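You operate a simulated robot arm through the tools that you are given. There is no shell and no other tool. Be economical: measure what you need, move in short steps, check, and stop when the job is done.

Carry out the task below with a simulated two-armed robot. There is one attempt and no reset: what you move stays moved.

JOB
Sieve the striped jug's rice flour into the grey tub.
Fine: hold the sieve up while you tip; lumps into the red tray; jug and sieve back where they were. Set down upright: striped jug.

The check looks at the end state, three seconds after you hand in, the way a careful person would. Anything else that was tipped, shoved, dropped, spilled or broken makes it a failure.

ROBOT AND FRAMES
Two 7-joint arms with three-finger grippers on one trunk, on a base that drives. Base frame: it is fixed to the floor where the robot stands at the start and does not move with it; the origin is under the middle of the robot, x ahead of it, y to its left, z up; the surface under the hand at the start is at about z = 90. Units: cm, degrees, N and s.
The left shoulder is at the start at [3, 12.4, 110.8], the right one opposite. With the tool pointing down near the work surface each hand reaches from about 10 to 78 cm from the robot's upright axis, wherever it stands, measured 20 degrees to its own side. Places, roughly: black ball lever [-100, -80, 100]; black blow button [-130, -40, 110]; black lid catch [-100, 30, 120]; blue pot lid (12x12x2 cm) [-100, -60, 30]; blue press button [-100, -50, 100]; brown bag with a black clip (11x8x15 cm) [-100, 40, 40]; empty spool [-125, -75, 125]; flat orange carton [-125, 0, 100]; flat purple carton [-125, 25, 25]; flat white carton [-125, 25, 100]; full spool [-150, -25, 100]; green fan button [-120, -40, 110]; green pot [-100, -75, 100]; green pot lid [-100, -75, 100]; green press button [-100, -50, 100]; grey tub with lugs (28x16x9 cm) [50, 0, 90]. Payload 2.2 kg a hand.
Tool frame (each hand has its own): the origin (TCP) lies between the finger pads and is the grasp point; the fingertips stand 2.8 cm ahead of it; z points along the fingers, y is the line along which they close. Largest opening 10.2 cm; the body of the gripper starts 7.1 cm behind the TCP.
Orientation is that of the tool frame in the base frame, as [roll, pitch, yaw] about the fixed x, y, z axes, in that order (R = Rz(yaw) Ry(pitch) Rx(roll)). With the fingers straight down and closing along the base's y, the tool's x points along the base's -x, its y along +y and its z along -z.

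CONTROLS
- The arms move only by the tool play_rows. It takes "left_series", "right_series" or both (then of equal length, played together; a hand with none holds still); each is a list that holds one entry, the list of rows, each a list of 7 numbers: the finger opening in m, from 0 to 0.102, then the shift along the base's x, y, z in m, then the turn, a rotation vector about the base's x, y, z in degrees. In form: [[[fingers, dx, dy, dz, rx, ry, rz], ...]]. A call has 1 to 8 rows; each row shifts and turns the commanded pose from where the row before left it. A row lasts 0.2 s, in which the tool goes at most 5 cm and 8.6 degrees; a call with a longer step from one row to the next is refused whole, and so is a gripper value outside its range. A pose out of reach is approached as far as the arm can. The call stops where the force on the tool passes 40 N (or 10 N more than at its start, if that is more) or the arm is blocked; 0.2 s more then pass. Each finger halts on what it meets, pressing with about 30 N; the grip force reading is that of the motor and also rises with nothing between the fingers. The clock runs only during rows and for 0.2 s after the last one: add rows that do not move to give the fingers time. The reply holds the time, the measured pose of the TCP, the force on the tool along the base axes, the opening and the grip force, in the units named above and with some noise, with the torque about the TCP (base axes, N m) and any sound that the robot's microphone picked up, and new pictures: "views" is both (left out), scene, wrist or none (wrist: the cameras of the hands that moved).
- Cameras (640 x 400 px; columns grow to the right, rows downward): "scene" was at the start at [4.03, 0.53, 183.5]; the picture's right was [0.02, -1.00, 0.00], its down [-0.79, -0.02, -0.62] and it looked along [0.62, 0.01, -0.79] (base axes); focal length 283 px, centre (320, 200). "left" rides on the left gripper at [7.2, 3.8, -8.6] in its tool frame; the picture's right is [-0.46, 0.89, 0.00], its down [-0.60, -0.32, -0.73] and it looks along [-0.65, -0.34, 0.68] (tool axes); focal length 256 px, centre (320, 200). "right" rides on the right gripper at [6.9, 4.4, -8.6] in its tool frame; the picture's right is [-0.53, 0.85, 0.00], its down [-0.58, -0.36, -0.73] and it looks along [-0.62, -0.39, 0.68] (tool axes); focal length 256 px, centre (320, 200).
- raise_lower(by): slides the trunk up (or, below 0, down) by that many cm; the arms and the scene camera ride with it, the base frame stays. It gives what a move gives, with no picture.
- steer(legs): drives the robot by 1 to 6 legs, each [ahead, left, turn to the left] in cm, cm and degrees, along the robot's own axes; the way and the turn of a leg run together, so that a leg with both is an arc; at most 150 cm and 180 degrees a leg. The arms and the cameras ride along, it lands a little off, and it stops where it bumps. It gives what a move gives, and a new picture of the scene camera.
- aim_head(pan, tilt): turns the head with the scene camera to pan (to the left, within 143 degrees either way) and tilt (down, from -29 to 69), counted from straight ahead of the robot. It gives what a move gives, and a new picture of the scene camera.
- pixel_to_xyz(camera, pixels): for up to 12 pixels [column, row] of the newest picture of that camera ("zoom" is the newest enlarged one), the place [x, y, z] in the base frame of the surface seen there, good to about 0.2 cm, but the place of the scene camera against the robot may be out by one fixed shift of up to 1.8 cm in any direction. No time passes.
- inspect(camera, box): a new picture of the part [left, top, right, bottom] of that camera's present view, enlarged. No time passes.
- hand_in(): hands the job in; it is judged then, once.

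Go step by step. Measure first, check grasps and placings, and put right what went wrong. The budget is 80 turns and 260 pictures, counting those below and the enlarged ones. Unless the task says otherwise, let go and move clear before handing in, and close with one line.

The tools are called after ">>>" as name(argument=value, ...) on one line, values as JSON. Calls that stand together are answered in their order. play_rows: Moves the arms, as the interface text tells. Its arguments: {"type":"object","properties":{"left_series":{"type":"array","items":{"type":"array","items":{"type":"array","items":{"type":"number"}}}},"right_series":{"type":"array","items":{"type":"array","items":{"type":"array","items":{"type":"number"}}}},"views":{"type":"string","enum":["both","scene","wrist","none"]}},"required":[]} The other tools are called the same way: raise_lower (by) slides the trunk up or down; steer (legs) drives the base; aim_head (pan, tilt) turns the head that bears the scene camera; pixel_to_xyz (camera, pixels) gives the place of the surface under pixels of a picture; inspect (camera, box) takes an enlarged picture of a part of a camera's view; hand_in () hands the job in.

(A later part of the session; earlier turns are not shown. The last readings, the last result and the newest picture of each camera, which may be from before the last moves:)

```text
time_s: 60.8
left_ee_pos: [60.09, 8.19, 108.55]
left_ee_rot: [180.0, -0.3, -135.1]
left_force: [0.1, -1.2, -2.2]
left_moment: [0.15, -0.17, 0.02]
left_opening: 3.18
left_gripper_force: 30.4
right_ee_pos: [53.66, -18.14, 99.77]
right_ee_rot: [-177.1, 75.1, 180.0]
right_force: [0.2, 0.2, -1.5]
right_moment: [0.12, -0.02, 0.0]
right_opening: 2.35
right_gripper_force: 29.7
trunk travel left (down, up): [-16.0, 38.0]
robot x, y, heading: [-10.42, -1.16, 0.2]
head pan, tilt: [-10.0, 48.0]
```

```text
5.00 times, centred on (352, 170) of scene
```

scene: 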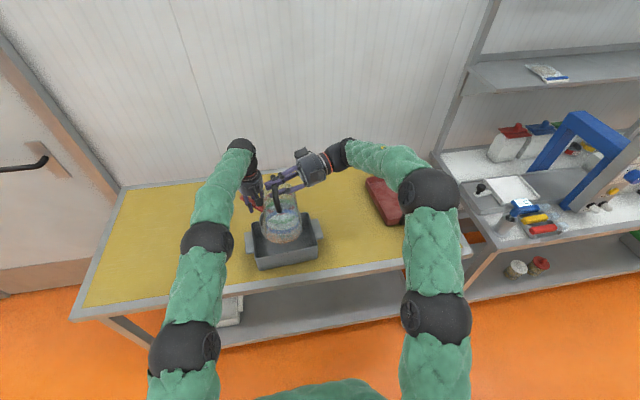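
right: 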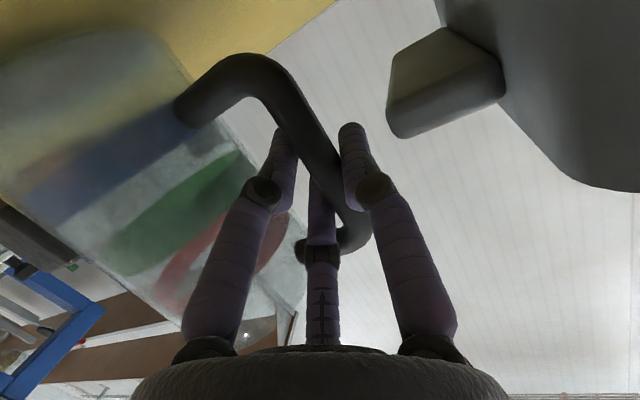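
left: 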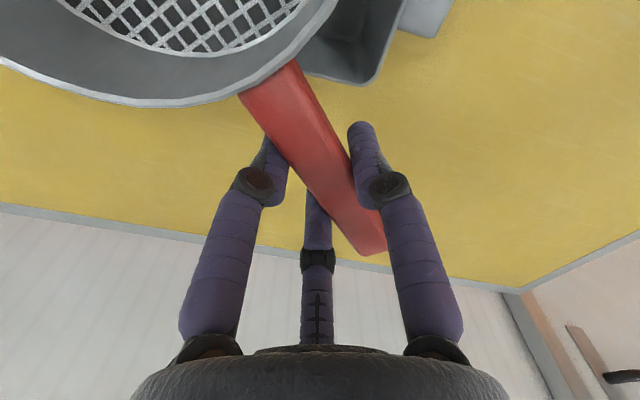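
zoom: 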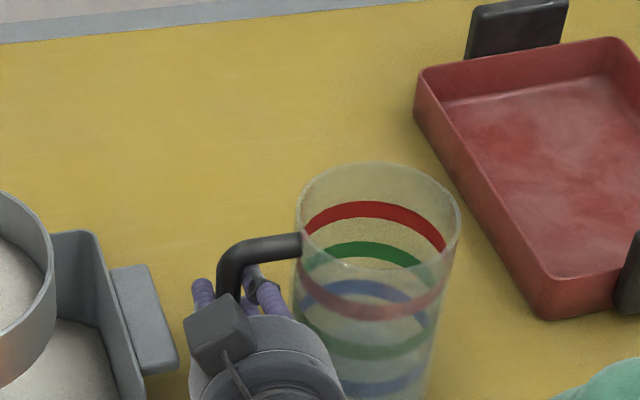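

Almost down (force still −1.5). Lower 0.3 and check contact.

>>> raise_lower(by=-0.3)

```text
time_s: 61.4
left_ee_pos: [59.94, 8.17, 108.28]
left_ee_rot: [179.9, -0.2, -135.0]
left_force: [-0.2, -0.4, -2.0]
left_moment: [0.11, -0.16, 0.01]
left_opening: 3.2
left_gripper_force: 30.0
right_ee_pos: [53.65, -18.16, 99.44]
right_ee_rot: [-177.0, 75.3, 179.9]
right_force: [0.5, -0.3, -0.9]
right_moment: [0.07, -0.03, 0.02]
right_opening: 2.37
right_gripper_force: 29.9
trunk travel left (down, up): [-15.7, 38.3]
robot x, y, heading: [-10.57, -1.07, 0.4]
head pan, tilt: [-10.0, 48.0]
```

>>> raise_lower(by=-0.2)

>>> play_rows(right_series=[[[0.026, 0, 0, 0, 0, 0, 0], [0.03, 0, 0, 0, 0, 0, 0], [0.036, 0, 0, 0, 0, 0, 0], [0.036, 0, 0, 0, 0, 0, 0]]], views="wrist")

>>> inspect(camera="scene", box=[288, 130, 416, 210])

```text
time_s: 61.9
left_ee_pos: [59.93, 8.26, 108.03]
left_ee_rot: [180.0, -0.2, -135.0]
left_force: [0.5, -0.3, -1.7]
left_moment: [0.1, -0.18, 0.02]
left_opening: 3.2
left_gripper_force: 29.6
right_ee_pos: [53.8, -18.22, 99.52]
right_ee_rot: [-176.8, 75.4, -179.8]
right_force: [-0.9, 1.8, 5.8]
right_moment: [-0.11, 0.12, -0.04]
right_opening: 2.34
right_gripper_force: 30.1
trunk travel left (down, up): [-15.5, 38.5]
robot x, y, heading: [-10.69, -1.57, 0.1]
head pan, tilt: [-10.0, 48.0]
```

```text
time_s: 62.9
left_ee_pos: [59.96, 8.26, 108.08]
left_ee_rot: [-179.9, -0.2, -135.0]
left_force: [0.3, 0.4, -2.0]
left_moment: [0.13, -0.18, 0.04]
left_opening: 3.19
left_gripper_force: 30.0
right_ee_pos: [53.72, -18.32, 99.29]
right_ee_rot: [-177.0, 75.1, 180.0]
right_force: [0.3, -0.4, 0.1]
right_moment: [-0.01, -0.01, -0.02]
right_opening: 3.63
right_gripper_force: 0.0
trunk travel left (down, up): [-15.5, 38.5]
robot x, y, heading: [-10.64, -1.66, 0.1]
head pan, tilt: [-10.0, 48.0]
```

right: 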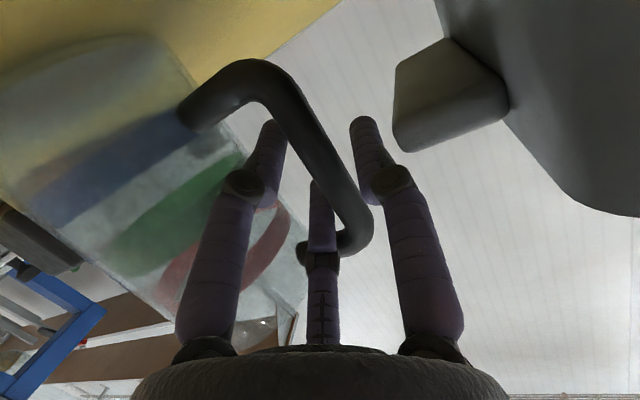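

```text
5.00 times, centred on (352, 170) of scene
```

zoom: 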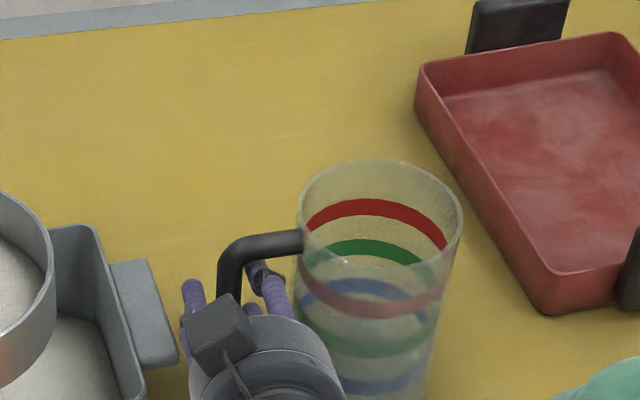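

The jug stands free. Before backing out I'll check bar-to-finger clearance in the wrist picture.

>>> pixel_to_xyz(camera="right", pixels=[[283, 140], [300, 140], [322, 140], [330, 135], [352, 135], [328, 200], [340, 200], [362, 200], [318, 185], [195, 112]])

```text
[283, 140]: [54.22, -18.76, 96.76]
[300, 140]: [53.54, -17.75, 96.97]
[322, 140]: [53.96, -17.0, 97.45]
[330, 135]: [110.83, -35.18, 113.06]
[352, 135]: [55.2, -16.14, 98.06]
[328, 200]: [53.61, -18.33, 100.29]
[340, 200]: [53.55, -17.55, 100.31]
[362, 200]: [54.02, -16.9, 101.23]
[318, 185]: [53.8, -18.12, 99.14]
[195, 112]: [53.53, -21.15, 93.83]
```

Clearances are small but positive. Open to 4.0, shift the hand 0.2 toward −y, then back the base 8 cm to pull the fingers straight out. The sieve bottom (z≈104) clears the tub.

>>> play_rows(right_series=[[[0.04, 0, -0.001, 0, 0, 0, 0], [0.04, 0, -0.001, 0, 0, 0, 0]]], left_series=[[[0, 0.015, 0, 0.01, 0, 0, 0], [0, 0.015, 0, 0, 0, 0, 0]]], views="none")

>>> steer(legs=[[-8, 0, 0]])

>>> inspect(camera="scene", box=[220, 110, 420, 250])

```text
time_s: 63.5
left_ee_pos: [60.58, 8.18, 107.59]
left_ee_rot: [-180.0, -0.2, -135.1]
left_force: [0.3, -1.2, -1.7]
left_moment: [0.13, -0.13, 0.01]
left_opening: 3.15
left_gripper_force: 29.9
left hand out of reach, approached as far as the arm can: row 1, 2
right_ee_pos: [53.92, -18.51, 99.19]
right_ee_rot: [-177.1, 75.1, 179.9]
right_force: [-0.2, -0.6, -0.1]
right_moment: [0.04, -0.04, 0.01]
right_opening: 4.02
right_gripper_force: 0.0
trunk travel left (down, up): [-15.5, 38.5]
robot x, y, heading: [-10.57, -1.3, 0.1]
head pan, tilt: [-10.0, 48.0]
```

```text
time_s: 64.5
left_ee_pos: [52.44, 8.25, 107.79]
left_ee_rot: [-179.9, 0.0, -134.9]
left_force: [-0.6, 0.0, -0.9]
left_moment: [0.14, -0.18, 0.03]
left_opening: 3.2
left_gripper_force: 30.3
right_ee_pos: [45.73, -18.3, 99.35]
right_ee_rot: [-176.9, 75.2, 180.0]
right_force: [-0.4, 0.8, 0.3]
right_moment: [0.03, 0.0, -0.01]
right_opening: 4.02
right_gripper_force: 0.1
trunk travel left (down, up): [-15.5, 38.5]
robot x, y, heading: [-18.38, -1.55, -0.3]
head pan, tilt: [-10.0, 48.0]
```

scene: 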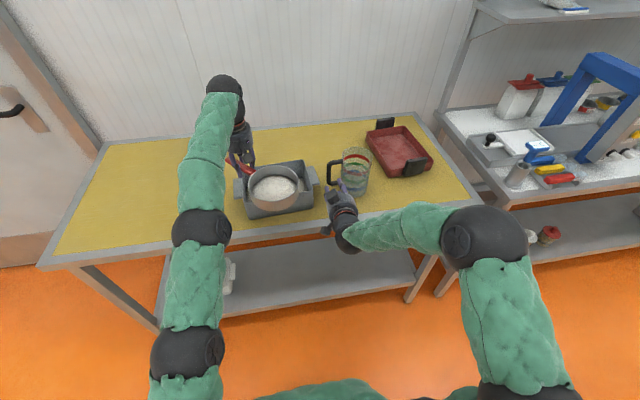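

```text
2.86 times, centred on (320, 180) of scene
```

zoom: 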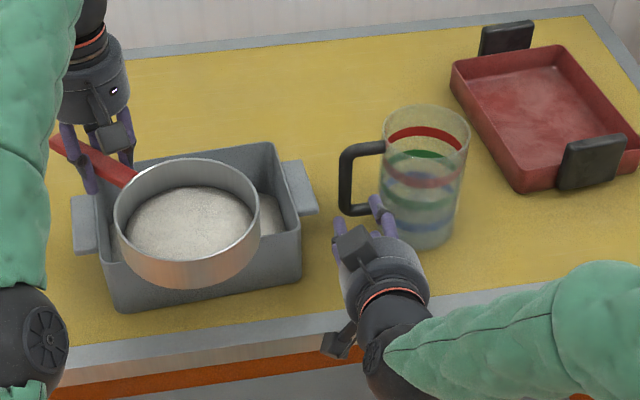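

The jug is in place and the right hand is out. Now for the lumps. I'll raise the trunk, bring the right hand up and tool-down out of the way, and yaw the sieve handle to point +y (bowl toward −y).

>>> raise_lower(by=18)

>>> play_rows(right_series=[[[0.04, -0.01, -0.02, 0.02, 0, 8.6, 0], [0.04, -0.01, -0.02, 0.02, 0, 8.6, 0], [0.04, -0.01, -0.02, 0.02, 0, 8.6, 0], [0.04, 0, -0.02, 0.02, 0, 8.6, 0], [0.04, 0, -0.02, 0.02, 0, 8.6, 0], [0.04, 0, -0.02, 0.02, 0, 8.6, 0], [0.04, 0, -0.02, 0.02, 0, 8.6, 0], [0.04, 0, -0.02, 0.02, 0, 8.6, 0]]], left_series=[[[0, 0, 0, 0, 0, 0, 7.5], [0, 0, 0, 0, 0, 0, 7.5], [0, 0, 0, 0, 0, 0, 7.5], [0, 0, 0, 0, 0, 0, 7.5], [0, 0, 0, 0, 0, 0, 7.5], [0, 0, 0, 0, 0, 0, 7.5], [0, 0, 0, 0, 0, 0, 0], [0, 0, 0, 0, 0, 0, 0]]], views="scene")

```text
time_s: 66.5
left_ee_pos: [52.59, 8.26, 125.77]
left_ee_rot: [180.0, -0.2, -135.1]
left_force: [-0.2, -0.8, -2.8]
left_moment: [0.16, -0.12, 0.0]
left_opening: 3.17
left_gripper_force: 30.0
right_ee_pos: [45.76, -18.4, 117.17]
right_ee_rot: [-177.1, 75.0, 180.0]
right_force: [0.4, -0.4, 0.1]
right_moment: [0.01, -0.01, -0.01]
right_opening: 4.0
right_gripper_force: 0.1
trunk travel left (down, up): [-33.5, 20.5]
robot x, y, heading: [-18.28, -2.0, -0.1]
head pan, tilt: [-10.0, 48.0]
```

```text
time_s: 68.3
left_ee_pos: [52.64, 8.3, 125.7]
left_ee_rot: [-180.0, -0.1, -89.9]
left_force: [0.5, 0.2, -2.6]
left_moment: [0.18, 0.0, -0.03]
left_opening: 3.17
left_gripper_force: 29.8
right_ee_pos: [39.51, -29.63, 128.65]
right_ee_rot: [-177.0, 6.2, 179.9]
right_force: [-0.3, -0.6, 0.5]
right_moment: [0.0, 0.04, 0.01]
right_opening: 3.99
right_gripper_force: 0.1
right hand out of reach, approached as far as the arm can: row 7, 8
trunk travel left (down, up): [-33.5, 20.5]
robot x, y, heading: [-18.46, -1.85, 0.1]
head pan, tilt: [-10.0, 48.0]
```

scene: 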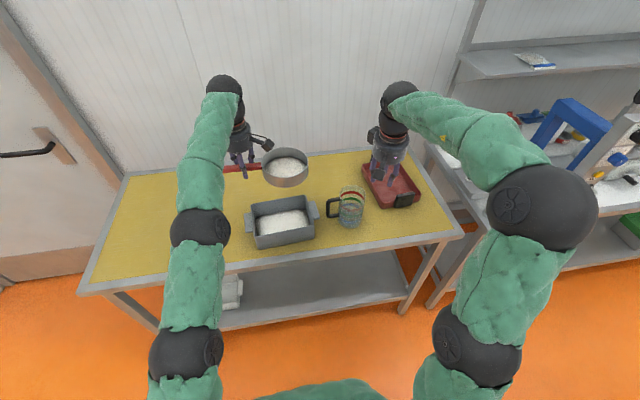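

The sieve is at yaw 90° with its bowl toward −y. I'll retract the right hand close to the body and bring the left hand inward, then drive so the bowl comes over the red tray.

>>> play_rows(right_series=[[[0.04, -0.04, -0.005, 0.0, 0, 0, 0], [0.04, -0.04, -0.005, 0.0, 0, 0, 0], [0.04, -0.04, -0.005, 0.0, 0, 0, 0], [0.04, -0.04, 0, 0.0, 0, 0, 0], [0.04, -0.04, 0, 0.0, 0, 0, 0], [0.04, -0.04, 0, 0.0, 0, 0, 0], [0.04, -0.03, 0, 0.0, 0, 0, 0], [0.04, 0, 0, 0, 0, 0, 0]]], left_series=[[[0, -0.01, -0.025, 0, 0, 0, 0], [0, -0.01, -0.025, 0, 0, 0, 0], [0, -0.01, -0.025, 0, 0, 0, 0], [0, -0.01, -0.025, 0, 0, 0, 0], [0, -0.01, -0.025, 0, 0, 0, 0], [0, -0.006, -0.025, 0, 0, 0, 0], [0, 0, -0.025, 0, 0, 0, 0], [0, 0, -0.025, 0, 0, 0, 0]]], views="scene")

```text
time_s: 70.1
left_ee_pos: [46.92, -11.85, 125.57]
left_ee_rot: [-179.9, -0.1, -90.0]
left_force: [0.7, 0.1, -2.1]
left_moment: [0.22, -0.02, 0.01]
left_opening: 3.16
left_gripper_force: 29.7
right_ee_pos: [12.48, -31.44, 128.57]
right_ee_rot: [-177.0, 6.3, 179.9]
right_force: [0.3, -0.6, 0.0]
right_moment: [0.02, 0.06, -0.01]
right_opening: 4.0
right_gripper_force: 0.1
trunk travel left (down, up): [-33.5, 20.5]
robot x, y, heading: [-18.37, -1.81, 0.1]
head pan, tilt: [-10.0, 48.0]
```

scene: 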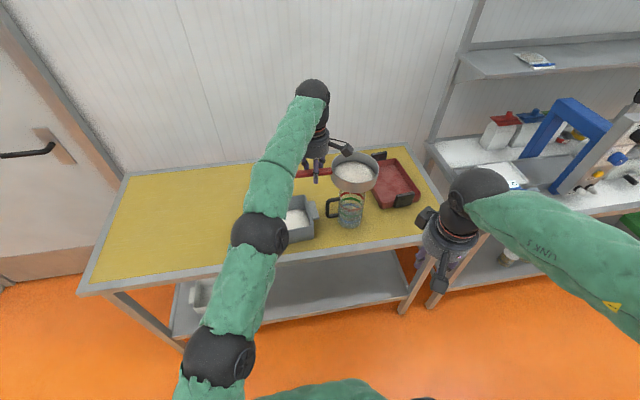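

Everything's clear above the jug (top about 106) and tray. Drive ahead 24.4 and right 25.7.

>>> steer(legs=[[0, -25.7, 0], [24.4, 0, 0]])

```text
time_s: 73.4
left_ee_pos: [71.42, -37.45, 125.7]
left_ee_rot: [-179.9, -0.3, -90.0]
left_force: [-0.3, 0.0, -2.0]
left_moment: [0.21, 0.02, -0.02]
left_opening: 3.18
left_gripper_force: 29.7
right_ee_pos: [36.72, -57.02, 128.55]
right_ee_rot: [-176.9, 6.3, 179.9]
right_force: [0.5, 0.7, -0.4]
right_moment: [0.01, 0.02, 0.0]
right_opening: 3.99
right_gripper_force: 0.0
trunk travel left (down, up): [-33.5, 20.5]
robot x, y, heading: [6.01, -27.45, 0.6]
head pan, tilt: [-10.0, 48.0]
```

scene: 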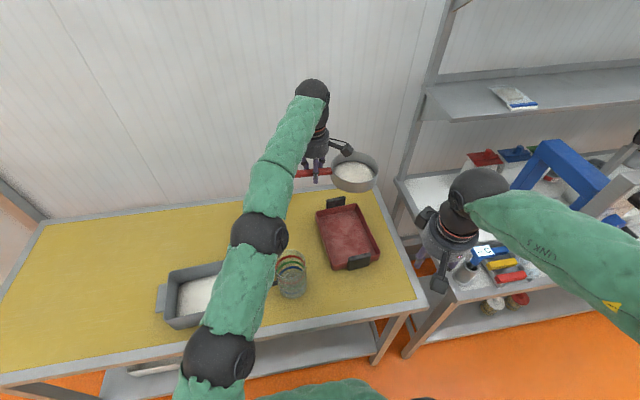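

On position: bowl at about (70.5, −50). I'll measure the tray interior and lower the sieve 13 cm.

>>> pixel_to_xyz(camera="scene", pixels=[[348, 232], [318, 212], [358, 206], [379, 250], [332, 266], [337, 202], [359, 262]])

>>> play_rows(left_series=[[[0, 0, 0, -0.03, 0, 0, 0], [0, 0, 0, -0.03, 0, 0, 0], [0, 0, 0, -0.03, 0, 0, 0], [0, 0, 0, -0.04, 0, 0, 0], [0, 0, 0, 0, 0, 0, 0]]], views="scene")

>>> inspect(camera="scene", box=[270, 120, 430, 290])

```text
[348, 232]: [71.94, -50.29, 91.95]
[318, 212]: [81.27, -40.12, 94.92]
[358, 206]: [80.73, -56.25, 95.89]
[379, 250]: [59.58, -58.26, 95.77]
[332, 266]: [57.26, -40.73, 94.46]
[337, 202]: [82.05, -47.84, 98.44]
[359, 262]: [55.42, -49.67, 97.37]
```

```text
time_s: 74.6
left_ee_pos: [71.23, -37.37, 112.77]
left_ee_rot: [-179.9, -0.3, -89.9]
left_force: [-0.5, 0.7, -1.9]
left_moment: [0.2, -0.04, -0.01]
left_opening: 3.18
left_gripper_force: 29.8
right_ee_pos: [36.72, -57.05, 128.5]
right_ee_rot: [-177.0, 6.4, 179.9]
right_force: [-0.7, -0.1, 0.4]
right_moment: [0.0, 0.01, 0.0]
right_opening: 3.98
right_gripper_force: 0.0
trunk travel left (down, up): [-33.5, 20.5]
robot x, y, heading: [5.73, -27.32, 0.1]
head pan, tilt: [-10.0, 48.0]
```

scene: 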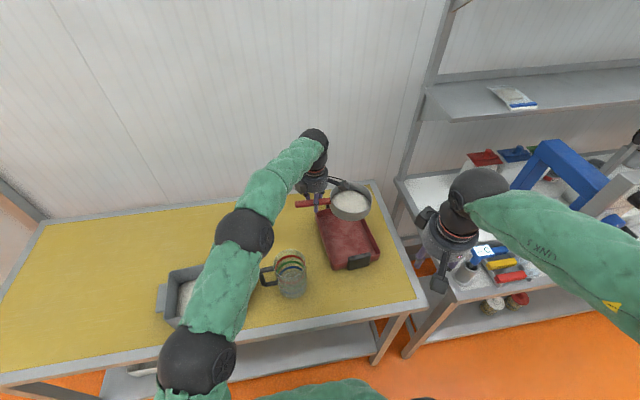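

```text
2.35 times, centred on (350, 205) of scene
```

zoom: 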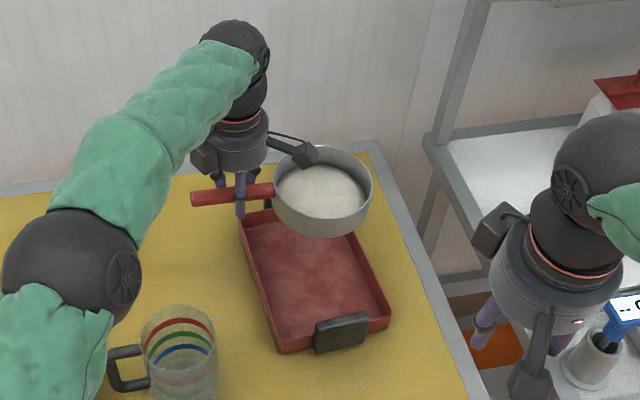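

The bowl is over the tray centre (tray spans x 57–82, y −57 to −40). I'll tip about the handle's axis (−y rotation), lowering slightly.

>>> play_rows(left_series=[[[0, 0, 0, -0.005, 0, -8.5, 0], [0, 0, 0, -0.005, 0, -8.5, 0], [0, 0, 0, -0.005, 0, -8.5, 0], [0, 0, 0, -0.005, 0, -8.5, 0], [0, 0, 0, 0, 0, -8.5, 0], [0, 0, 0, 0, 0, -8.5, 0], [0, 0, 0, 0, 0, -8.5, 0], [0, 0, 0, 0, 0, -8.5, 0]]], views="scene")

>>> inspect(camera="scene", box=[270, 120, 430, 290])

```text
time_s: 76.4
left_ee_pos: [74.29, -38.44, 112.47]
left_ee_rot: [-121.1, 0.1, -90.4]
left_force: [0.5, -0.6, -0.8]
left_moment: [0.18, 0.14, -0.04]
left_opening: 3.18
left_gripper_force: 29.5
left hand out of reach, approached as far as the arm can: row 7, 8
right_ee_pos: [36.57, -56.83, 128.7]
right_ee_rot: [-176.9, 6.4, 179.9]
right_force: [0.3, -0.6, -0.5]
right_moment: [-0.02, -0.04, 0.0]
right_opening: 4.01
right_gripper_force: 0.1
trunk travel left (down, up): [-33.5, 20.5]
robot x, y, heading: [5.86, -27.08, 0.1]
head pan, tilt: [-10.0, 48.0]
```

scene: 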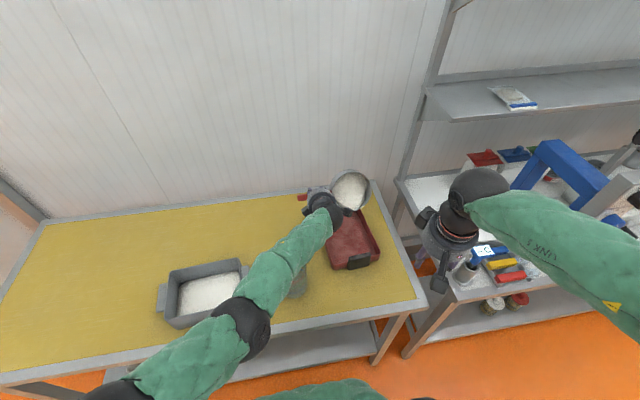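

```text
2.35 times, centred on (350, 205) of scene
```

zoom: 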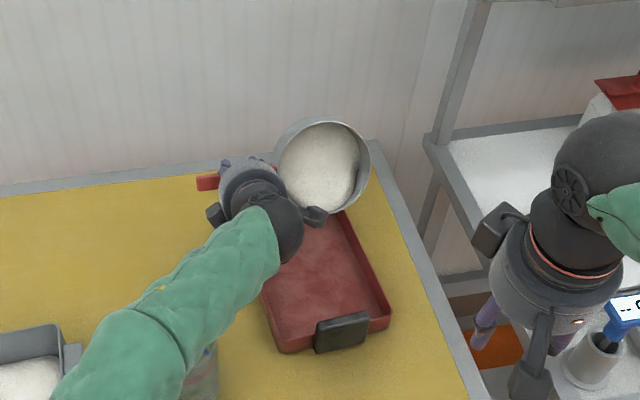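

The wrist limit stopped it at 59° and nothing has fallen yet. The side-roll direction should be freer. I'll level the sieve, yaw it −30° (handle toward far-left), and tip about the handle axis from there.

>>> play_rows(left_series=[[[0, -0.003, 0, 0, 0, 8.4, 0], [0, -0.003, 0, 0, 0, 8.4, 0], [0, -0.003, 0, 0, 0, 8.4, 0], [0, -0.003, 0, 0, 0, 8.4, 0], [0, 0, 0, 0, 0, 8.4, 0], [0, 0, 0, 0, 0, 8.4, 0], [0, 0, 0, 0, 0, 8.5, 0], [0, 0, 0, 0, 0, 0, 0]]], views="none")

>>> play_rows(left_series=[[[0, 0.004, -0.002, 0, 0, 0, -7.5], [0, 0.004, -0.002, 0, 0, 0, -7.5], [0, 0.004, -0.002, 0, 0, 0, -7.5], [0, 0.004, -0.002, 0, 0, 0, -7.5], [0, 0, 0, 0, 0, 0, 0]]], views="scene")

>>> inspect(camera="scene", box=[270, 120, 430, 290])

```text
time_s: 78.2
left_ee_pos: [73.03, -38.65, 112.33]
left_ee_rot: [179.9, -0.3, -90.4]
left_force: [-0.7, -0.5, -1.4]
left_moment: [0.22, -0.03, -0.02]
left_opening: 3.19
left_gripper_force: 30.0
right_ee_pos: [36.74, -56.98, 128.58]
right_ee_rot: [-176.9, 6.5, 179.8]
right_force: [0.0, -0.4, -0.1]
right_moment: [-0.02, -0.03, -0.03]
right_opening: 4.01
right_gripper_force: 0.2
trunk travel left (down, up): [-33.5, 20.5]
robot x, y, heading: [5.88, -26.96, 0.1]
head pan, tilt: [-10.0, 48.0]
```

```text
time_s: 79.4
left_ee_pos: [73.83, -39.03, 112.1]
left_ee_rot: [179.8, -0.3, -120.5]
left_force: [0.5, 0.0, -2.9]
left_moment: [0.18, -0.11, -0.02]
left_opening: 3.19
left_gripper_force: 30.2
left hand out of reach, approached as far as the arm can: row 3, 4
right_ee_pos: [36.79, -57.04, 128.62]
right_ee_rot: [-176.9, 6.4, 179.9]
right_force: [-0.2, 0.3, -0.5]
right_moment: [-0.03, 0.01, 0.04]
right_opening: 3.98
right_gripper_force: 0.0
trunk travel left (down, up): [-33.5, 20.5]
robot x, y, heading: [6.3, -27.04, -0.1]
head pan, tilt: [-10.0, 48.0]
```

scene: 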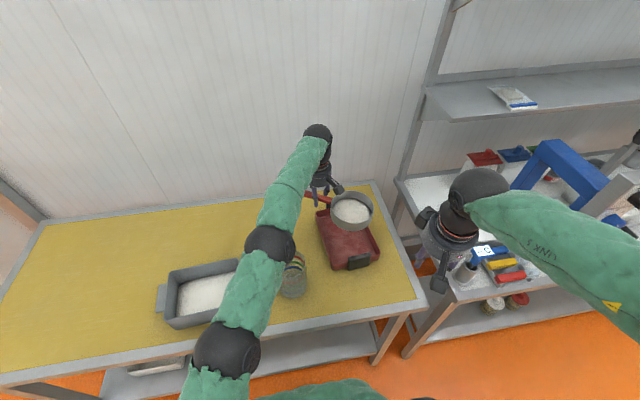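

```text
2.35 times, centred on (350, 205) of scene
```

zoom: 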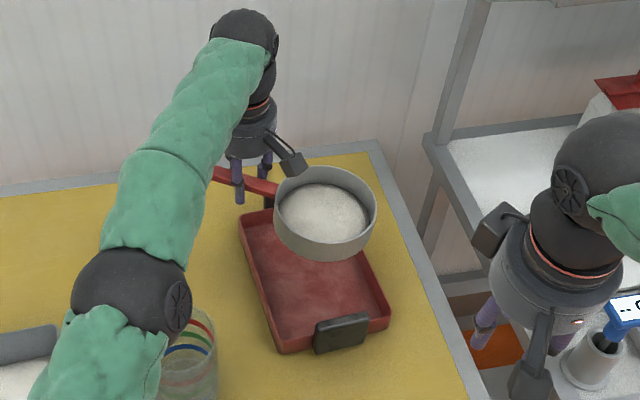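

Bowl at (66.7, −49.5), over the tray. Now I'll tip about the handle axis (0.5, 0.87).

>>> play_rows(left_series=[[[0, -0.002, 0, 0.003, -4.25, -7.36, 0], [0, -0.002, 0, 0.003, -4.25, -7.36, 0], [0, 0, 0, 0.003, -4.25, -7.36, 0], [0, 0, 0, 0.003, -4.25, -7.36, 0], [0, 0, 0, 0.003, -4.25, -7.36, 0], [0, 0, 0, 0.003, -4.25, -7.36, 0], [0, 0, 0, 0.003, -4.25, -7.36, 0], [0, 0, 0, 0.003, -4.25, -7.36, 0]]], views="scene")

>>> inspect(camera="scene", box=[270, 120, 430, 290])

```text
time_s: 81.2
left_ee_pos: [74.06, -39.45, 114.71]
left_ee_rot: [-116.3, -0.1, -121.0]
left_force: [-0.8, -0.4, -2.2]
left_moment: [0.2, -0.15, 0.04]
left_opening: 3.19
left_gripper_force: 30.1
left hand out of reach, approached as far as the arm can: row 8
right_ee_pos: [36.79, -57.14, 128.48]
right_ee_rot: [-177.0, 6.3, 179.9]
right_force: [0.8, 0.0, -0.5]
right_moment: [0.01, 0.0, 0.01]
right_opening: 4.02
right_gripper_force: 0.1
trunk travel left (down, up): [-33.5, 20.5]
robot x, y, heading: [5.7, -27.2, 0.1]
head pan, tilt: [-10.0, 48.0]
```

scene: 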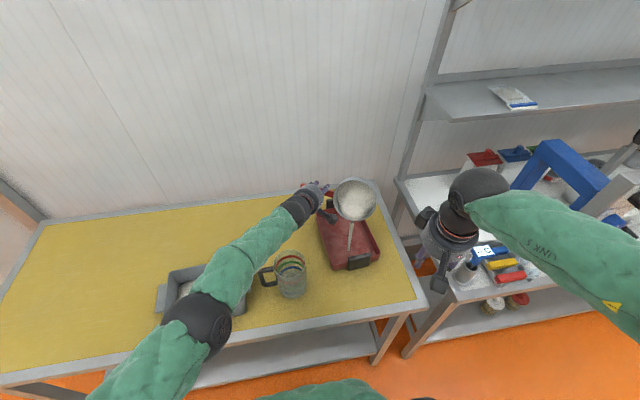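

```text
2.35 times, centred on (350, 205) of scene
```

zoom: 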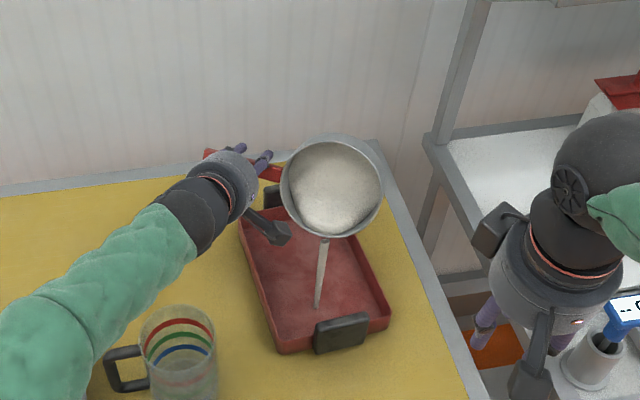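

It's pouring a stream into the tray: lip at (325,238), landing at (317,308) inside the near half. I'll hold, then tip a little more while rising.

>>> pixel_to_xyz(camera="zoom", pixels=[[317, 300], [325, 238], [320, 270]])

>>> play_rows(left_series=[[[0, 0, 0, 0, 0, 0, 0], [0, 0, 0, 0, 0, 0, 0], [0, 0, 0, 0, 0, 0, 0], [0, 0, 0, 0, 0, 0, 0], [0, 0, 0, 0.02, 0, 0, 0], [0, 0, 0, 0.02, 0, 0, 0], [0, 0, 0, 0.01, -4, -6.9, 0], [0, 0, 0, 0.01, -4, -6.9, 0]]], views="scene")

>>> inspect(camera="scene", box=[270, 120, 430, 290])

```text
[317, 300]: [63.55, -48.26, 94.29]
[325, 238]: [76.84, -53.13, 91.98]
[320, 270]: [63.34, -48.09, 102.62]
```

```text
time_s: 83.0
left_ee_pos: [73.74, -39.88, 120.15]
left_ee_rot: [-105.7, -0.2, -122.3]
left_force: [1.0, -0.1, -1.6]
left_moment: [0.21, -0.03, -0.02]
left_opening: 3.17
left_gripper_force: 30.7
left hand out of reach, approached as far as the arm can: row 7
right_ee_pos: [36.66, -57.05, 128.6]
right_ee_rot: [-176.8, 6.4, 179.8]
right_force: [0.0, -0.2, -0.3]
right_moment: [-0.01, -0.03, 0.02]
right_opening: 3.99
right_gripper_force: 0.1
trunk travel left (down, up): [-33.5, 20.5]
robot x, y, heading: [5.74, -27.28, 0.2]
head pan, tilt: [-10.0, 48.0]
```

scene: 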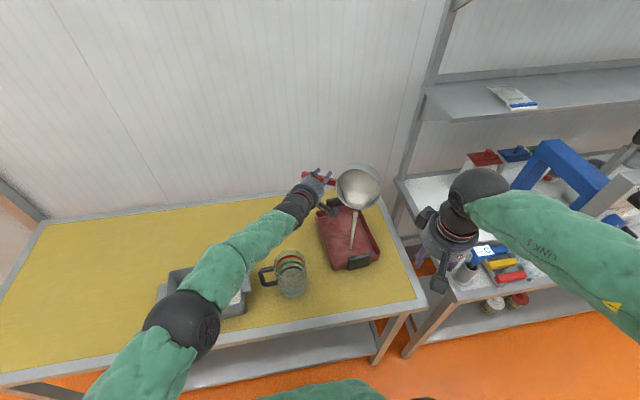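

```text
2.35 times, centred on (350, 205) of scene
```

zoom: 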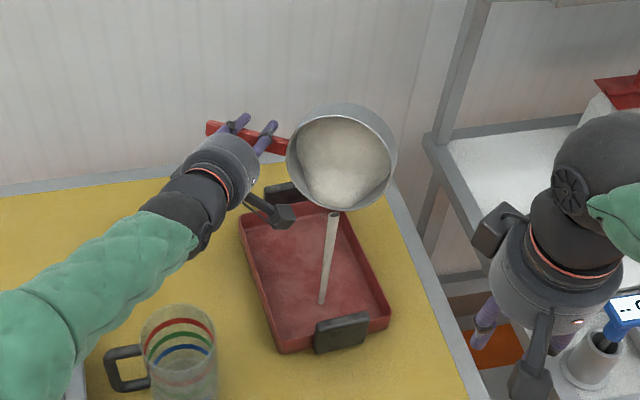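

The stream keeps landing inside the tray. Continue rising and tipping; I'll also check the left elbow's height near the tub.

>>> pixel_to_xyz(camera="scene", pixels=[[190, 310], [175, 300], [200, 340], [215, 285], [245, 265]])

>>> play_rows(left_series=[[[0, 0, 0, 0.02, 0, 0, 0], [0, 0, 0, 0.015, -4, -6.9, 0], [0, 0, 0, 0.015, -4, -6.9, 0], [0, 0, 0, 0.015, -4, -6.9, 0], [0, 0, 0, 0.01, -4, -6.9, 0], [0, 0, 0, 0, 0, 0, 0], [0, 0, 0, 0, 0, 0, 0], [0, 0, 0, 0, 0, 0, 0]]], views="scene")

>>> inspect(camera="scene", box=[270, 120, 430, 290])

```text
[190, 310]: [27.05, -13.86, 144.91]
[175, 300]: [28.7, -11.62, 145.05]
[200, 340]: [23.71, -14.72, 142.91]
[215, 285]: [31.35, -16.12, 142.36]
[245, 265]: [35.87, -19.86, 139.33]
```

```text
time_s: 84.8
left_ee_pos: [73.65, -39.85, 127.49]
left_ee_rot: [-73.9, 0.9, -121.9]
left_force: [-0.4, 0.2, -0.7]
left_moment: [0.16, -0.05, 0.02]
left_opening: 3.2
left_gripper_force: 30.0
right_ee_pos: [36.65, -57.01, 128.64]
right_ee_rot: [-176.9, 6.5, 179.9]
right_force: [-1.2, 0.1, 1.4]
right_moment: [-0.03, -0.01, -0.01]
right_opening: 3.99
right_gripper_force: 0.0
trunk travel left (down, up): [-33.5, 20.5]
robot x, y, heading: [6.11, -27.22, 0.2]
head pan, tilt: [-10.0, 48.0]
```

scene: 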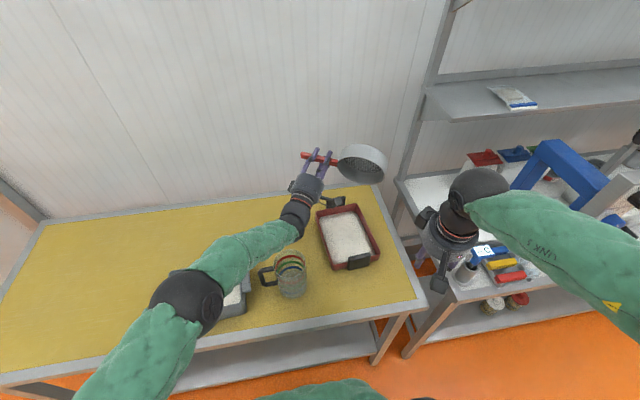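

```text
2.35 times, centred on (350, 205) of scene
```

zoom: 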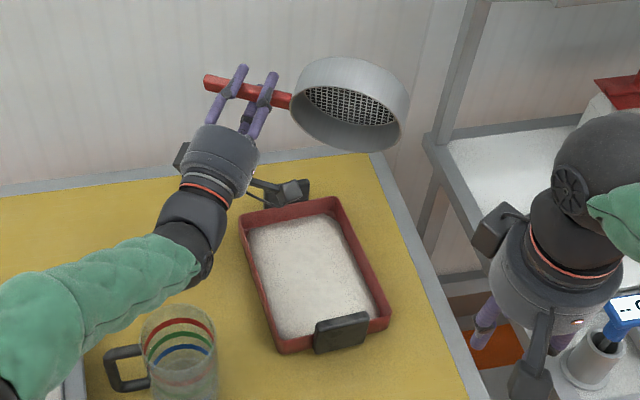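

The sieve is empty (bare mesh) and the residue is all in the red tray. Level the sieve again.

>>> play_rows(left_series=[[[0, 0, 0, 0, 4.49, 7.22, 0], [0, 0, 0, 0, 4.49, 7.22, 0], [0, 0, 0, 0, 4.49, 7.22, 0], [0, 0, 0, 0, 4.49, 7.22, 0], [0, 0, 0, 0, 4.49, 7.22, 0], [0, 0, 0, 0, 4.49, 7.22, 0], [0, 0, 0, 0, 4.49, 7.22, 0], [0, 0, 0, 0, 4.49, 7.22, 0]]], views="none")

>>> play_rows(left_series=[[[0, -0.01, 0.01, 0, 4.49, 7.22, 0], [0, -0.01, 0.01, 0, 4.49, 7.22, 0], [0, -0.01, 0.01, 0, 4.49, 7.22, 0], [0, -0.01, 0.01, 0, 4.49, 7.22, 0], [0, 0, 0.02, 0, 1.9, 3.2, 0], [0, 0, 0.02, 0, 0, 0, -7.5], [0, 0, 0.02, 0, 0, 0, -7.5], [0, 0, 0.0, 0, 0, 0, 0]]], views="none")

>>> steer(legs=[[0, 27.3, 0]])

```text
time_s: 86.8
left_ee_pos: [76.4, -37.48, 128.51]
left_ee_rot: [-134.2, 16.9, -126.4]
left_force: [1.1, -0.7, -2.2]
left_moment: [0.17, -0.05, 0.05]
left_opening: 3.19
left_gripper_force: 29.6
left hand out of reach, approached as far as the arm can: row 6, 7
right_ee_pos: [36.73, -57.0, 128.53]
right_ee_rot: [-177.0, 6.4, 179.8]
right_force: [-0.6, -0.5, 0.2]
right_moment: [0.04, 0.05, 0.0]
right_opening: 4.01
right_gripper_force: 0.1
trunk travel left (down, up): [-33.5, 20.5]
robot x, y, heading: [5.85, -27.69, 0.1]
head pan, tilt: [-10.0, 48.0]
stopped in row 8 (left hand): the arm was blocked; the commanded pose is now the measured one
```

```text
time_s: 88.6
left_ee_pos: [72.38, -27.59, 128.66]
left_ee_rot: [-172.3, 10.5, -150.8]
left_force: [-0.3, 0.4, -1.8]
left_moment: [0.08, -0.14, 0.03]
left_opening: 3.22
left_gripper_force: 30.0
right_ee_pos: [36.72, -57.09, 128.64]
right_ee_rot: [-177.0, 6.4, 179.9]
right_force: [-0.9, 0.5, 0.2]
right_moment: [-0.04, 0.0, -0.05]
right_opening: 4.0
right_gripper_force: 0.1
trunk travel left (down, up): [-33.5, 20.5]
robot x, y, heading: [6.02, -27.07, -0.0]
head pan, tilt: [-10.0, 48.0]
```

```text
time_s: 90.5
left_ee_pos: [72.29, 0.13, 128.68]
left_ee_rot: [-172.4, 10.4, -150.7]
left_force: [0.3, 0.7, -1.4]
left_moment: [0.03, -0.18, -0.02]
left_opening: 3.2
left_gripper_force: 30.4
right_ee_pos: [36.68, -29.49, 128.55]
right_ee_rot: [-176.9, 6.3, 180.0]
right_force: [-0.1, 0.1, 0.1]
right_moment: [0.01, -0.02, 0.01]
right_opening: 4.0
right_gripper_force: 0.1
trunk travel left (down, up): [-33.5, 20.5]
robot x, y, heading: [5.21, 0.38, 0.0]
head pan, tilt: [-10.0, 48.0]
```

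scene: 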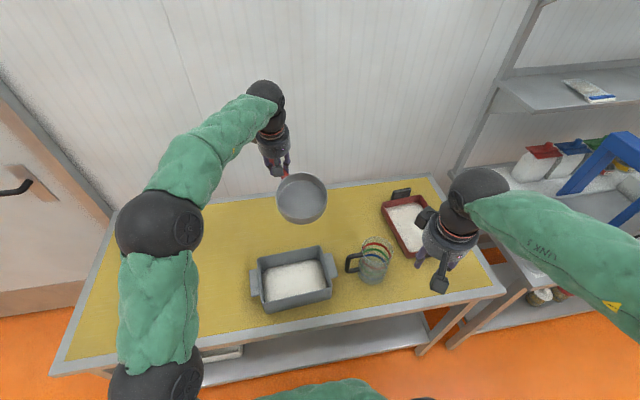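

The tub, jug and tray look undisturbed. I'll level the sieve, turn the handle to +x, and carry it left toward its place.

>>> play_rows(left_series=[[[0, -0.003, 0.041, 0, 0.8, 6.4, 0], [0, -0.003, 0.041, 0, 0.8, 6.4, 0], [0, -0.003, 0.041, -0.01, 0, 0, -7.2], [0, -0.003, 0.041, -0.01, 0, 0, -7.2], [0, -0.003, 0.041, -0.01, 0, 0, -7.2], [0, 0, 0.041, -0.01, 0, 0, -7.2], [0, 0, 0.041, -0.01, 0, 0, 0], [0, 0, 0, 0, 0, 0, 0]]], views="both")

```text
time_s: 92.3
left_ee_pos: [68.12, 25.32, 122.12]
left_ee_rot: [179.5, 0.2, -179.4]
left_force: [-1.0, -0.8, -1.0]
left_moment: [0.01, -0.18, 0.01]
left_opening: 3.21
left_gripper_force: 29.9
left hand out of reach, approached as far as the arm can: row 6, 7
right_ee_pos: [36.69, -29.7, 128.56]
right_ee_rot: [-176.8, 6.4, 179.8]
right_force: [0.0, 1.1, -0.1]
right_moment: [0.01, 0.02, -0.01]
right_opening: 4.02
right_gripper_force: 0.0
trunk travel left (down, up): [-33.5, 20.5]
robot x, y, heading: [5.94, 0.48, 0.2]
head pan, tilt: [-10.0, 48.0]
```

scene: 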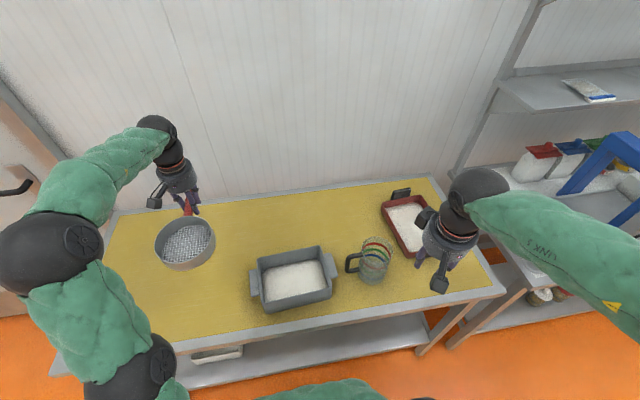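
left: 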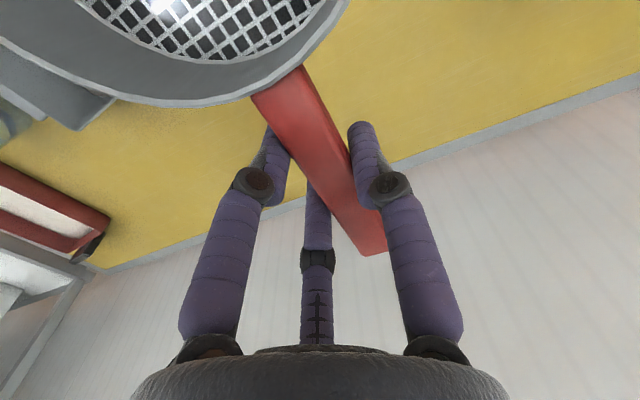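

Level again with the handle on +x. Continue to (74, 29.2, ~99) above its original spot.

>>> play_rows(left_series=[[[0, 0.01, 0.008, -0.035, 0, 0, 0], [0, 0.01, 0.008, -0.035, 0, 0, 0], [0, 0.01, 0.008, -0.035, 0, 0, 0], [0, 0.01, 0.008, -0.035, 0, 0, 0], [0, 0.01, 0.007, -0.035, 0, 0, 0], [0, 0.009, 0, -0.035, 0, 0, -0.5], [0, 0, 0, -0.02, 0, 0, 0], [0, 0, 0, 0, 0, 0, 0]]], views="wrist")

>>> pixel_to_xyz(camera="left", pixels=[[10, 50], [60, 78], [150, 103], [230, 95], [300, 90], [330, 170], [365, 240], [250, 20], [120, 20]])

```text
time_s: 94.1
left_ee_pos: [69.88, 27.05, 95.97]
left_ee_rot: [-180.0, 0.0, 179.3]
left_force: [1.0, -0.2, -2.1]
left_moment: [0.0, -0.19, 0.01]
left_opening: 3.22
left_gripper_force: 29.6
left hand out of reach, approached as far as the arm can: row 1, 2, 3, 4, 5, 6
right_ee_pos: [36.61, -29.55, 128.58]
right_ee_rot: [-176.9, 6.3, 179.9]
right_force: [-0.1, 0.0, 0.0]
right_moment: [0.02, -0.01, 0.04]
right_opening: 4.01
right_gripper_force: 0.0
trunk travel left (down, up): [-33.5, 20.5]
robot x, y, heading: [6.14, 0.48, 0.1]
head pan, tilt: [-10.0, 48.0]
```

left: 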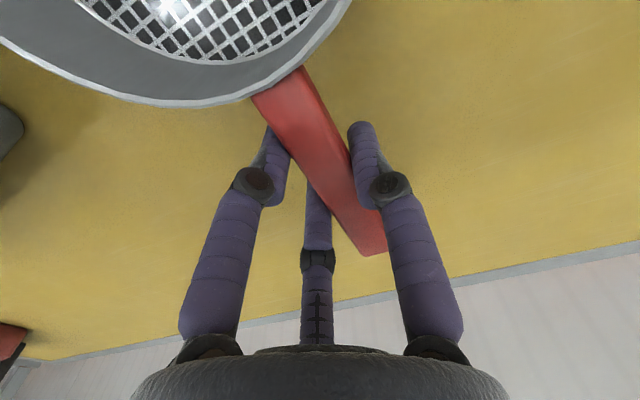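

```text
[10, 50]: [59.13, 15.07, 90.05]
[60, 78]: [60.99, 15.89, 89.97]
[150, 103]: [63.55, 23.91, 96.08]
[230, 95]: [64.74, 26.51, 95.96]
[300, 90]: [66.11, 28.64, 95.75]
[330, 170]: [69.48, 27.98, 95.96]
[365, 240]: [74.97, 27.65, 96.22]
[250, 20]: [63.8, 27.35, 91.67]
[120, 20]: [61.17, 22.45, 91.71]
```

The sieve slid down about 0.7 in the grip but is level (rim 96.0, mesh 91.7). It needs +3.8 in x and +2.15 in y. I'll try the arm first, staying at this height.

>>> play_rows(left_series=[[[0, 0.01, 0.005, 0, 0, 0, 0], [0, 0.01, 0.005, 0, 0, 0, 0], [0, 0.01, 0.005, 0, 0, 0, 0], [0, 0.008, 0.006, 0, 0, 0, 0], [0, 0, 0, 0, 0, 0, 0]]], views="scene")

```text
time_s: 95.3
left_ee_pos: [70.21, 27.23, 95.63]
left_ee_rot: [-180.0, -0.1, 179.2]
left_force: [-1.2, 0.0, -1.5]
left_moment: [0.02, -0.15, 0.0]
left_opening: 3.2
left_gripper_force: 30.1
left hand out of reach, approached as far as the arm can: row 1, 2, 3, 4
right_ee_pos: [36.67, -29.66, 128.55]
right_ee_rot: [-176.9, 6.4, 180.0]
right_force: [0.5, 0.9, -0.5]
right_moment: [0.02, 0.02, -0.03]
right_opening: 3.98
right_gripper_force: 0.0
trunk travel left (down, up): [-33.5, 20.5]
robot x, y, heading: [5.72, 0.4, 0.2]
head pan, tilt: [-10.0, 48.0]
```

scene: 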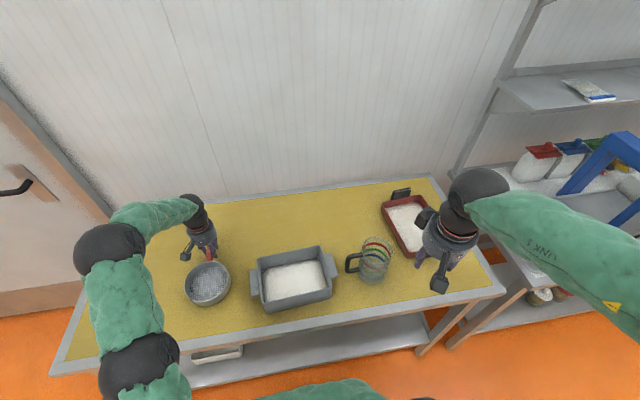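

The arm is at a joint limit in this elbow posture, so the base should do it. I'll check the gap between base and table first.

>>> aim_head(pan=0, tilt=69)

```text
time_s: 96.2
left_ee_pos: [70.11, 27.23, 95.66]
left_ee_rot: [-180.0, 0.0, 179.3]
left_force: [-0.4, 0.9, -1.8]
left_moment: [0.02, -0.18, -0.01]
left_opening: 3.2
left_gripper_force: 30.0
right_ee_pos: [36.5, -29.55, 128.66]
right_ee_rot: [-177.0, 6.4, 179.9]
right_force: [0.1, -0.1, -1.2]
right_moment: [0.02, 0.01, -0.02]
right_opening: 3.99
right_gripper_force: 0.1
trunk travel left (down, up): [-33.5, 20.5]
robot x, y, heading: [6.17, 0.05, 0.4]
head pan, tilt: [0.0, 68.8]
```

scene: 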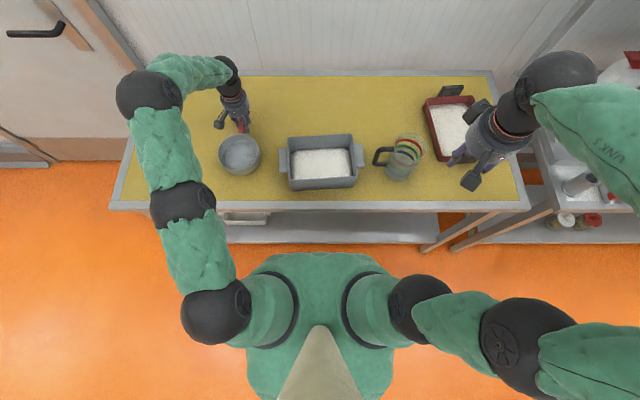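

>>> pixel_to_xyz(camera="scene", pixels=[[310, 255], [310, 248], [330, 242], [330, 208], [280, 265], [430, 262]])

```text
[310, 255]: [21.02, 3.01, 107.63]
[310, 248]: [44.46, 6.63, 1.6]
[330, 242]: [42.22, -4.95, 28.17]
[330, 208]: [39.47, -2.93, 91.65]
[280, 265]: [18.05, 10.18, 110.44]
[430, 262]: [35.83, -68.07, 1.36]
```

Torso front is at x=21 and the base is hidden behind it (front < 37), with the shelf edge at about 42. A 3.2 cm advance is safe. Drive ahead 3.2 and left 2.

>>> steer(legs=[[3.2, 2.0, 0]])

>>> play_rows(left_series=[[[0, 0.003, 0, 0, 0, 0, 0], [0, 0, 0, 0, 0, 0, 0]]], views="wrist")

>>> pixel_to_xyz(camera="left", pixels=[[150, 103], [230, 95], [300, 90], [295, 110], [330, 170], [365, 240], [250, 20], [380, 250]])

```text
time_s: 97.0
left_ee_pos: [73.29, 29.21, 95.54]
left_ee_rot: [-179.9, -0.1, 179.3]
left_force: [0.7, 0.4, -2.1]
left_moment: [-0.01, -0.14, 0.02]
left_opening: 3.21
left_gripper_force: 29.9
right_ee_pos: [39.97, -27.52, 128.52]
right_ee_rot: [-176.8, 6.2, 179.9]
right_force: [0.4, 0.3, 0.0]
right_moment: [0.0, 0.06, -0.01]
right_opening: 3.96
right_gripper_force: 0.0
trunk travel left (down, up): [-33.5, 20.5]
robot x, y, heading: [9.17, 2.22, 0.1]
head pan, tilt: [0.0, 68.8]
```

scene: 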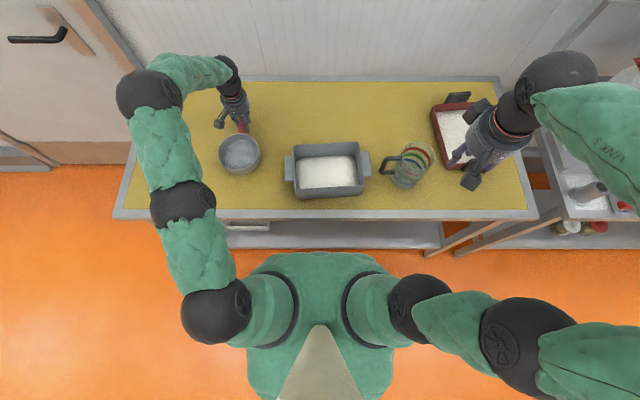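

```text
time_s: 97.6
left_ee_pos: [73.63, 29.25, 95.49]
left_ee_rot: [-180.0, -0.1, 179.3]
left_force: [0.4, 0.8, -1.4]
left_moment: [-0.04, -0.16, 0.0]
left_opening: 3.22
left_gripper_force: 29.5
right_ee_pos: [39.91, -27.64, 128.67]
right_ee_rot: [-176.8, 6.2, 179.9]
right_force: [1.1, 0.1, 0.5]
right_moment: [0.01, -0.02, 0.0]
right_opening: 4.01
right_gripper_force: 0.0
trunk travel left (down, up): [-33.5, 20.5]
robot x, y, heading: [8.72, 2.36, 0.4]
head pan, tilt: [0.0, 68.8]
```

left: 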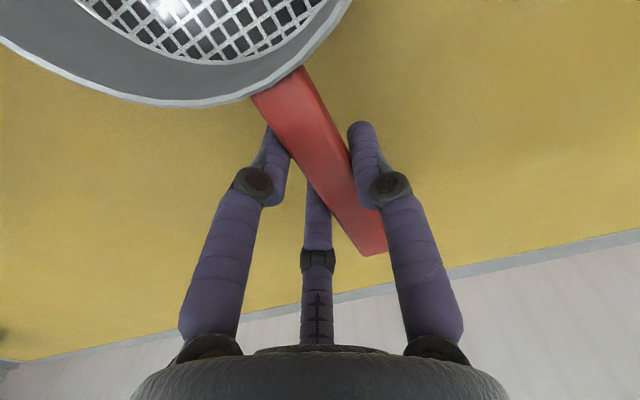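

```text
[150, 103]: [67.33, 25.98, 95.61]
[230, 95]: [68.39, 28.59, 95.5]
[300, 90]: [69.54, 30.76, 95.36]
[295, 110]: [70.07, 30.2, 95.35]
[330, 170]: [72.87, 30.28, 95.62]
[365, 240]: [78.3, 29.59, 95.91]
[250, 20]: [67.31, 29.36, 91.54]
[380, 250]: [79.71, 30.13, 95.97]
```

Position matches the original (handle y≈30, end x≈79.7). Rim is at 95.5 and should rest at 94.5: lower 1.0.

>>> play_rows(left_series=[[[0, 0, 0, -0.004, 0, 0, 0], [0, 0, 0, -0.003, 0, 0, 0], [0, 0, 0, -0.002, 0, 0, 0], [0, 0, 0, 0, 0, 0, 0]]], views="none")

```text
time_s: 98.6
left_ee_pos: [73.62, 29.3, 94.82]
left_ee_rot: [-180.0, 0.1, 179.2]
left_force: [1.7, 0.1, 6.3]
left_moment: [0.07, 0.91, 0.0]
left_opening: 3.2
left_gripper_force: 30.7
right_ee_pos: [39.86, -27.63, 128.56]
right_ee_rot: [-176.9, 6.5, 179.9]
right_force: [0.0, -0.7, -0.6]
right_moment: [0.0, 0.01, 0.0]
right_opening: 4.0
right_gripper_force: 0.1
trunk travel left (down, up): [-33.5, 20.5]
robot x, y, heading: [8.92, 1.99, 0.1]
head pan, tilt: [0.0, 68.8]
```

Contact (6.3 N up). Release gently and check.

>>> play_rows(left_series=[[[0.036, 0, 0, 0, 0, 0, 0], [0.045, 0, 0, 0, 0, 0, 0], [0.06, 0, 0, 0, 0, 0, 0], [0.08, 0, 0, 0, 0, 0, 0], [0.08, 0, 0, 0, 0, 0, 0]]], views="wrist")

>>> pixel_to_xyz(camera="left", pixels=[[150, 100], [230, 90], [295, 120], [330, 190], [360, 245], [250, 20]])

```text
time_s: 99.8
left_ee_pos: [73.53, 29.15, 94.69]
left_ee_rot: [180.0, 0.0, 179.3]
left_force: [0.0, 0.3, -0.7]
left_moment: [0.03, 0.01, 0.0]
left_opening: 8.02
left_gripper_force: 0.0
right_ee_pos: [39.62, -27.68, 128.66]
right_ee_rot: [-176.8, 6.4, 179.9]
right_force: [0.0, 0.3, -0.8]
right_moment: [0.02, 0.03, 0.0]
right_opening: 4.0
right_gripper_force: 0.1
trunk travel left (down, up): [-33.5, 20.5]
robot x, y, heading: [8.87, 2.3, -0.0]
head pan, tilt: [0.0, 68.8]
```

left: 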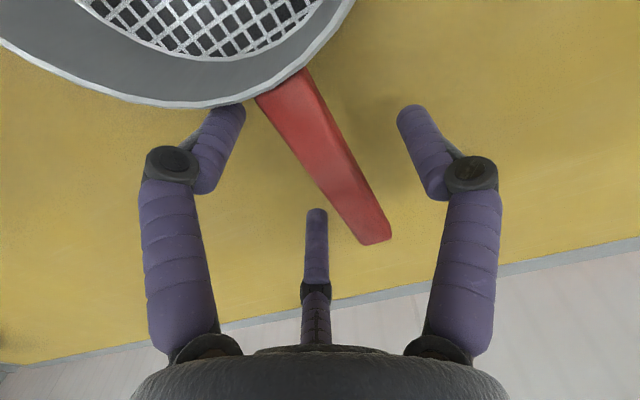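

```text
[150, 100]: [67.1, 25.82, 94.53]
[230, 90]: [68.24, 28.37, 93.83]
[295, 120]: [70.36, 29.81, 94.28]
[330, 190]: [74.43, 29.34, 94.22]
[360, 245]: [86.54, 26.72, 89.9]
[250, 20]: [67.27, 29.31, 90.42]
```

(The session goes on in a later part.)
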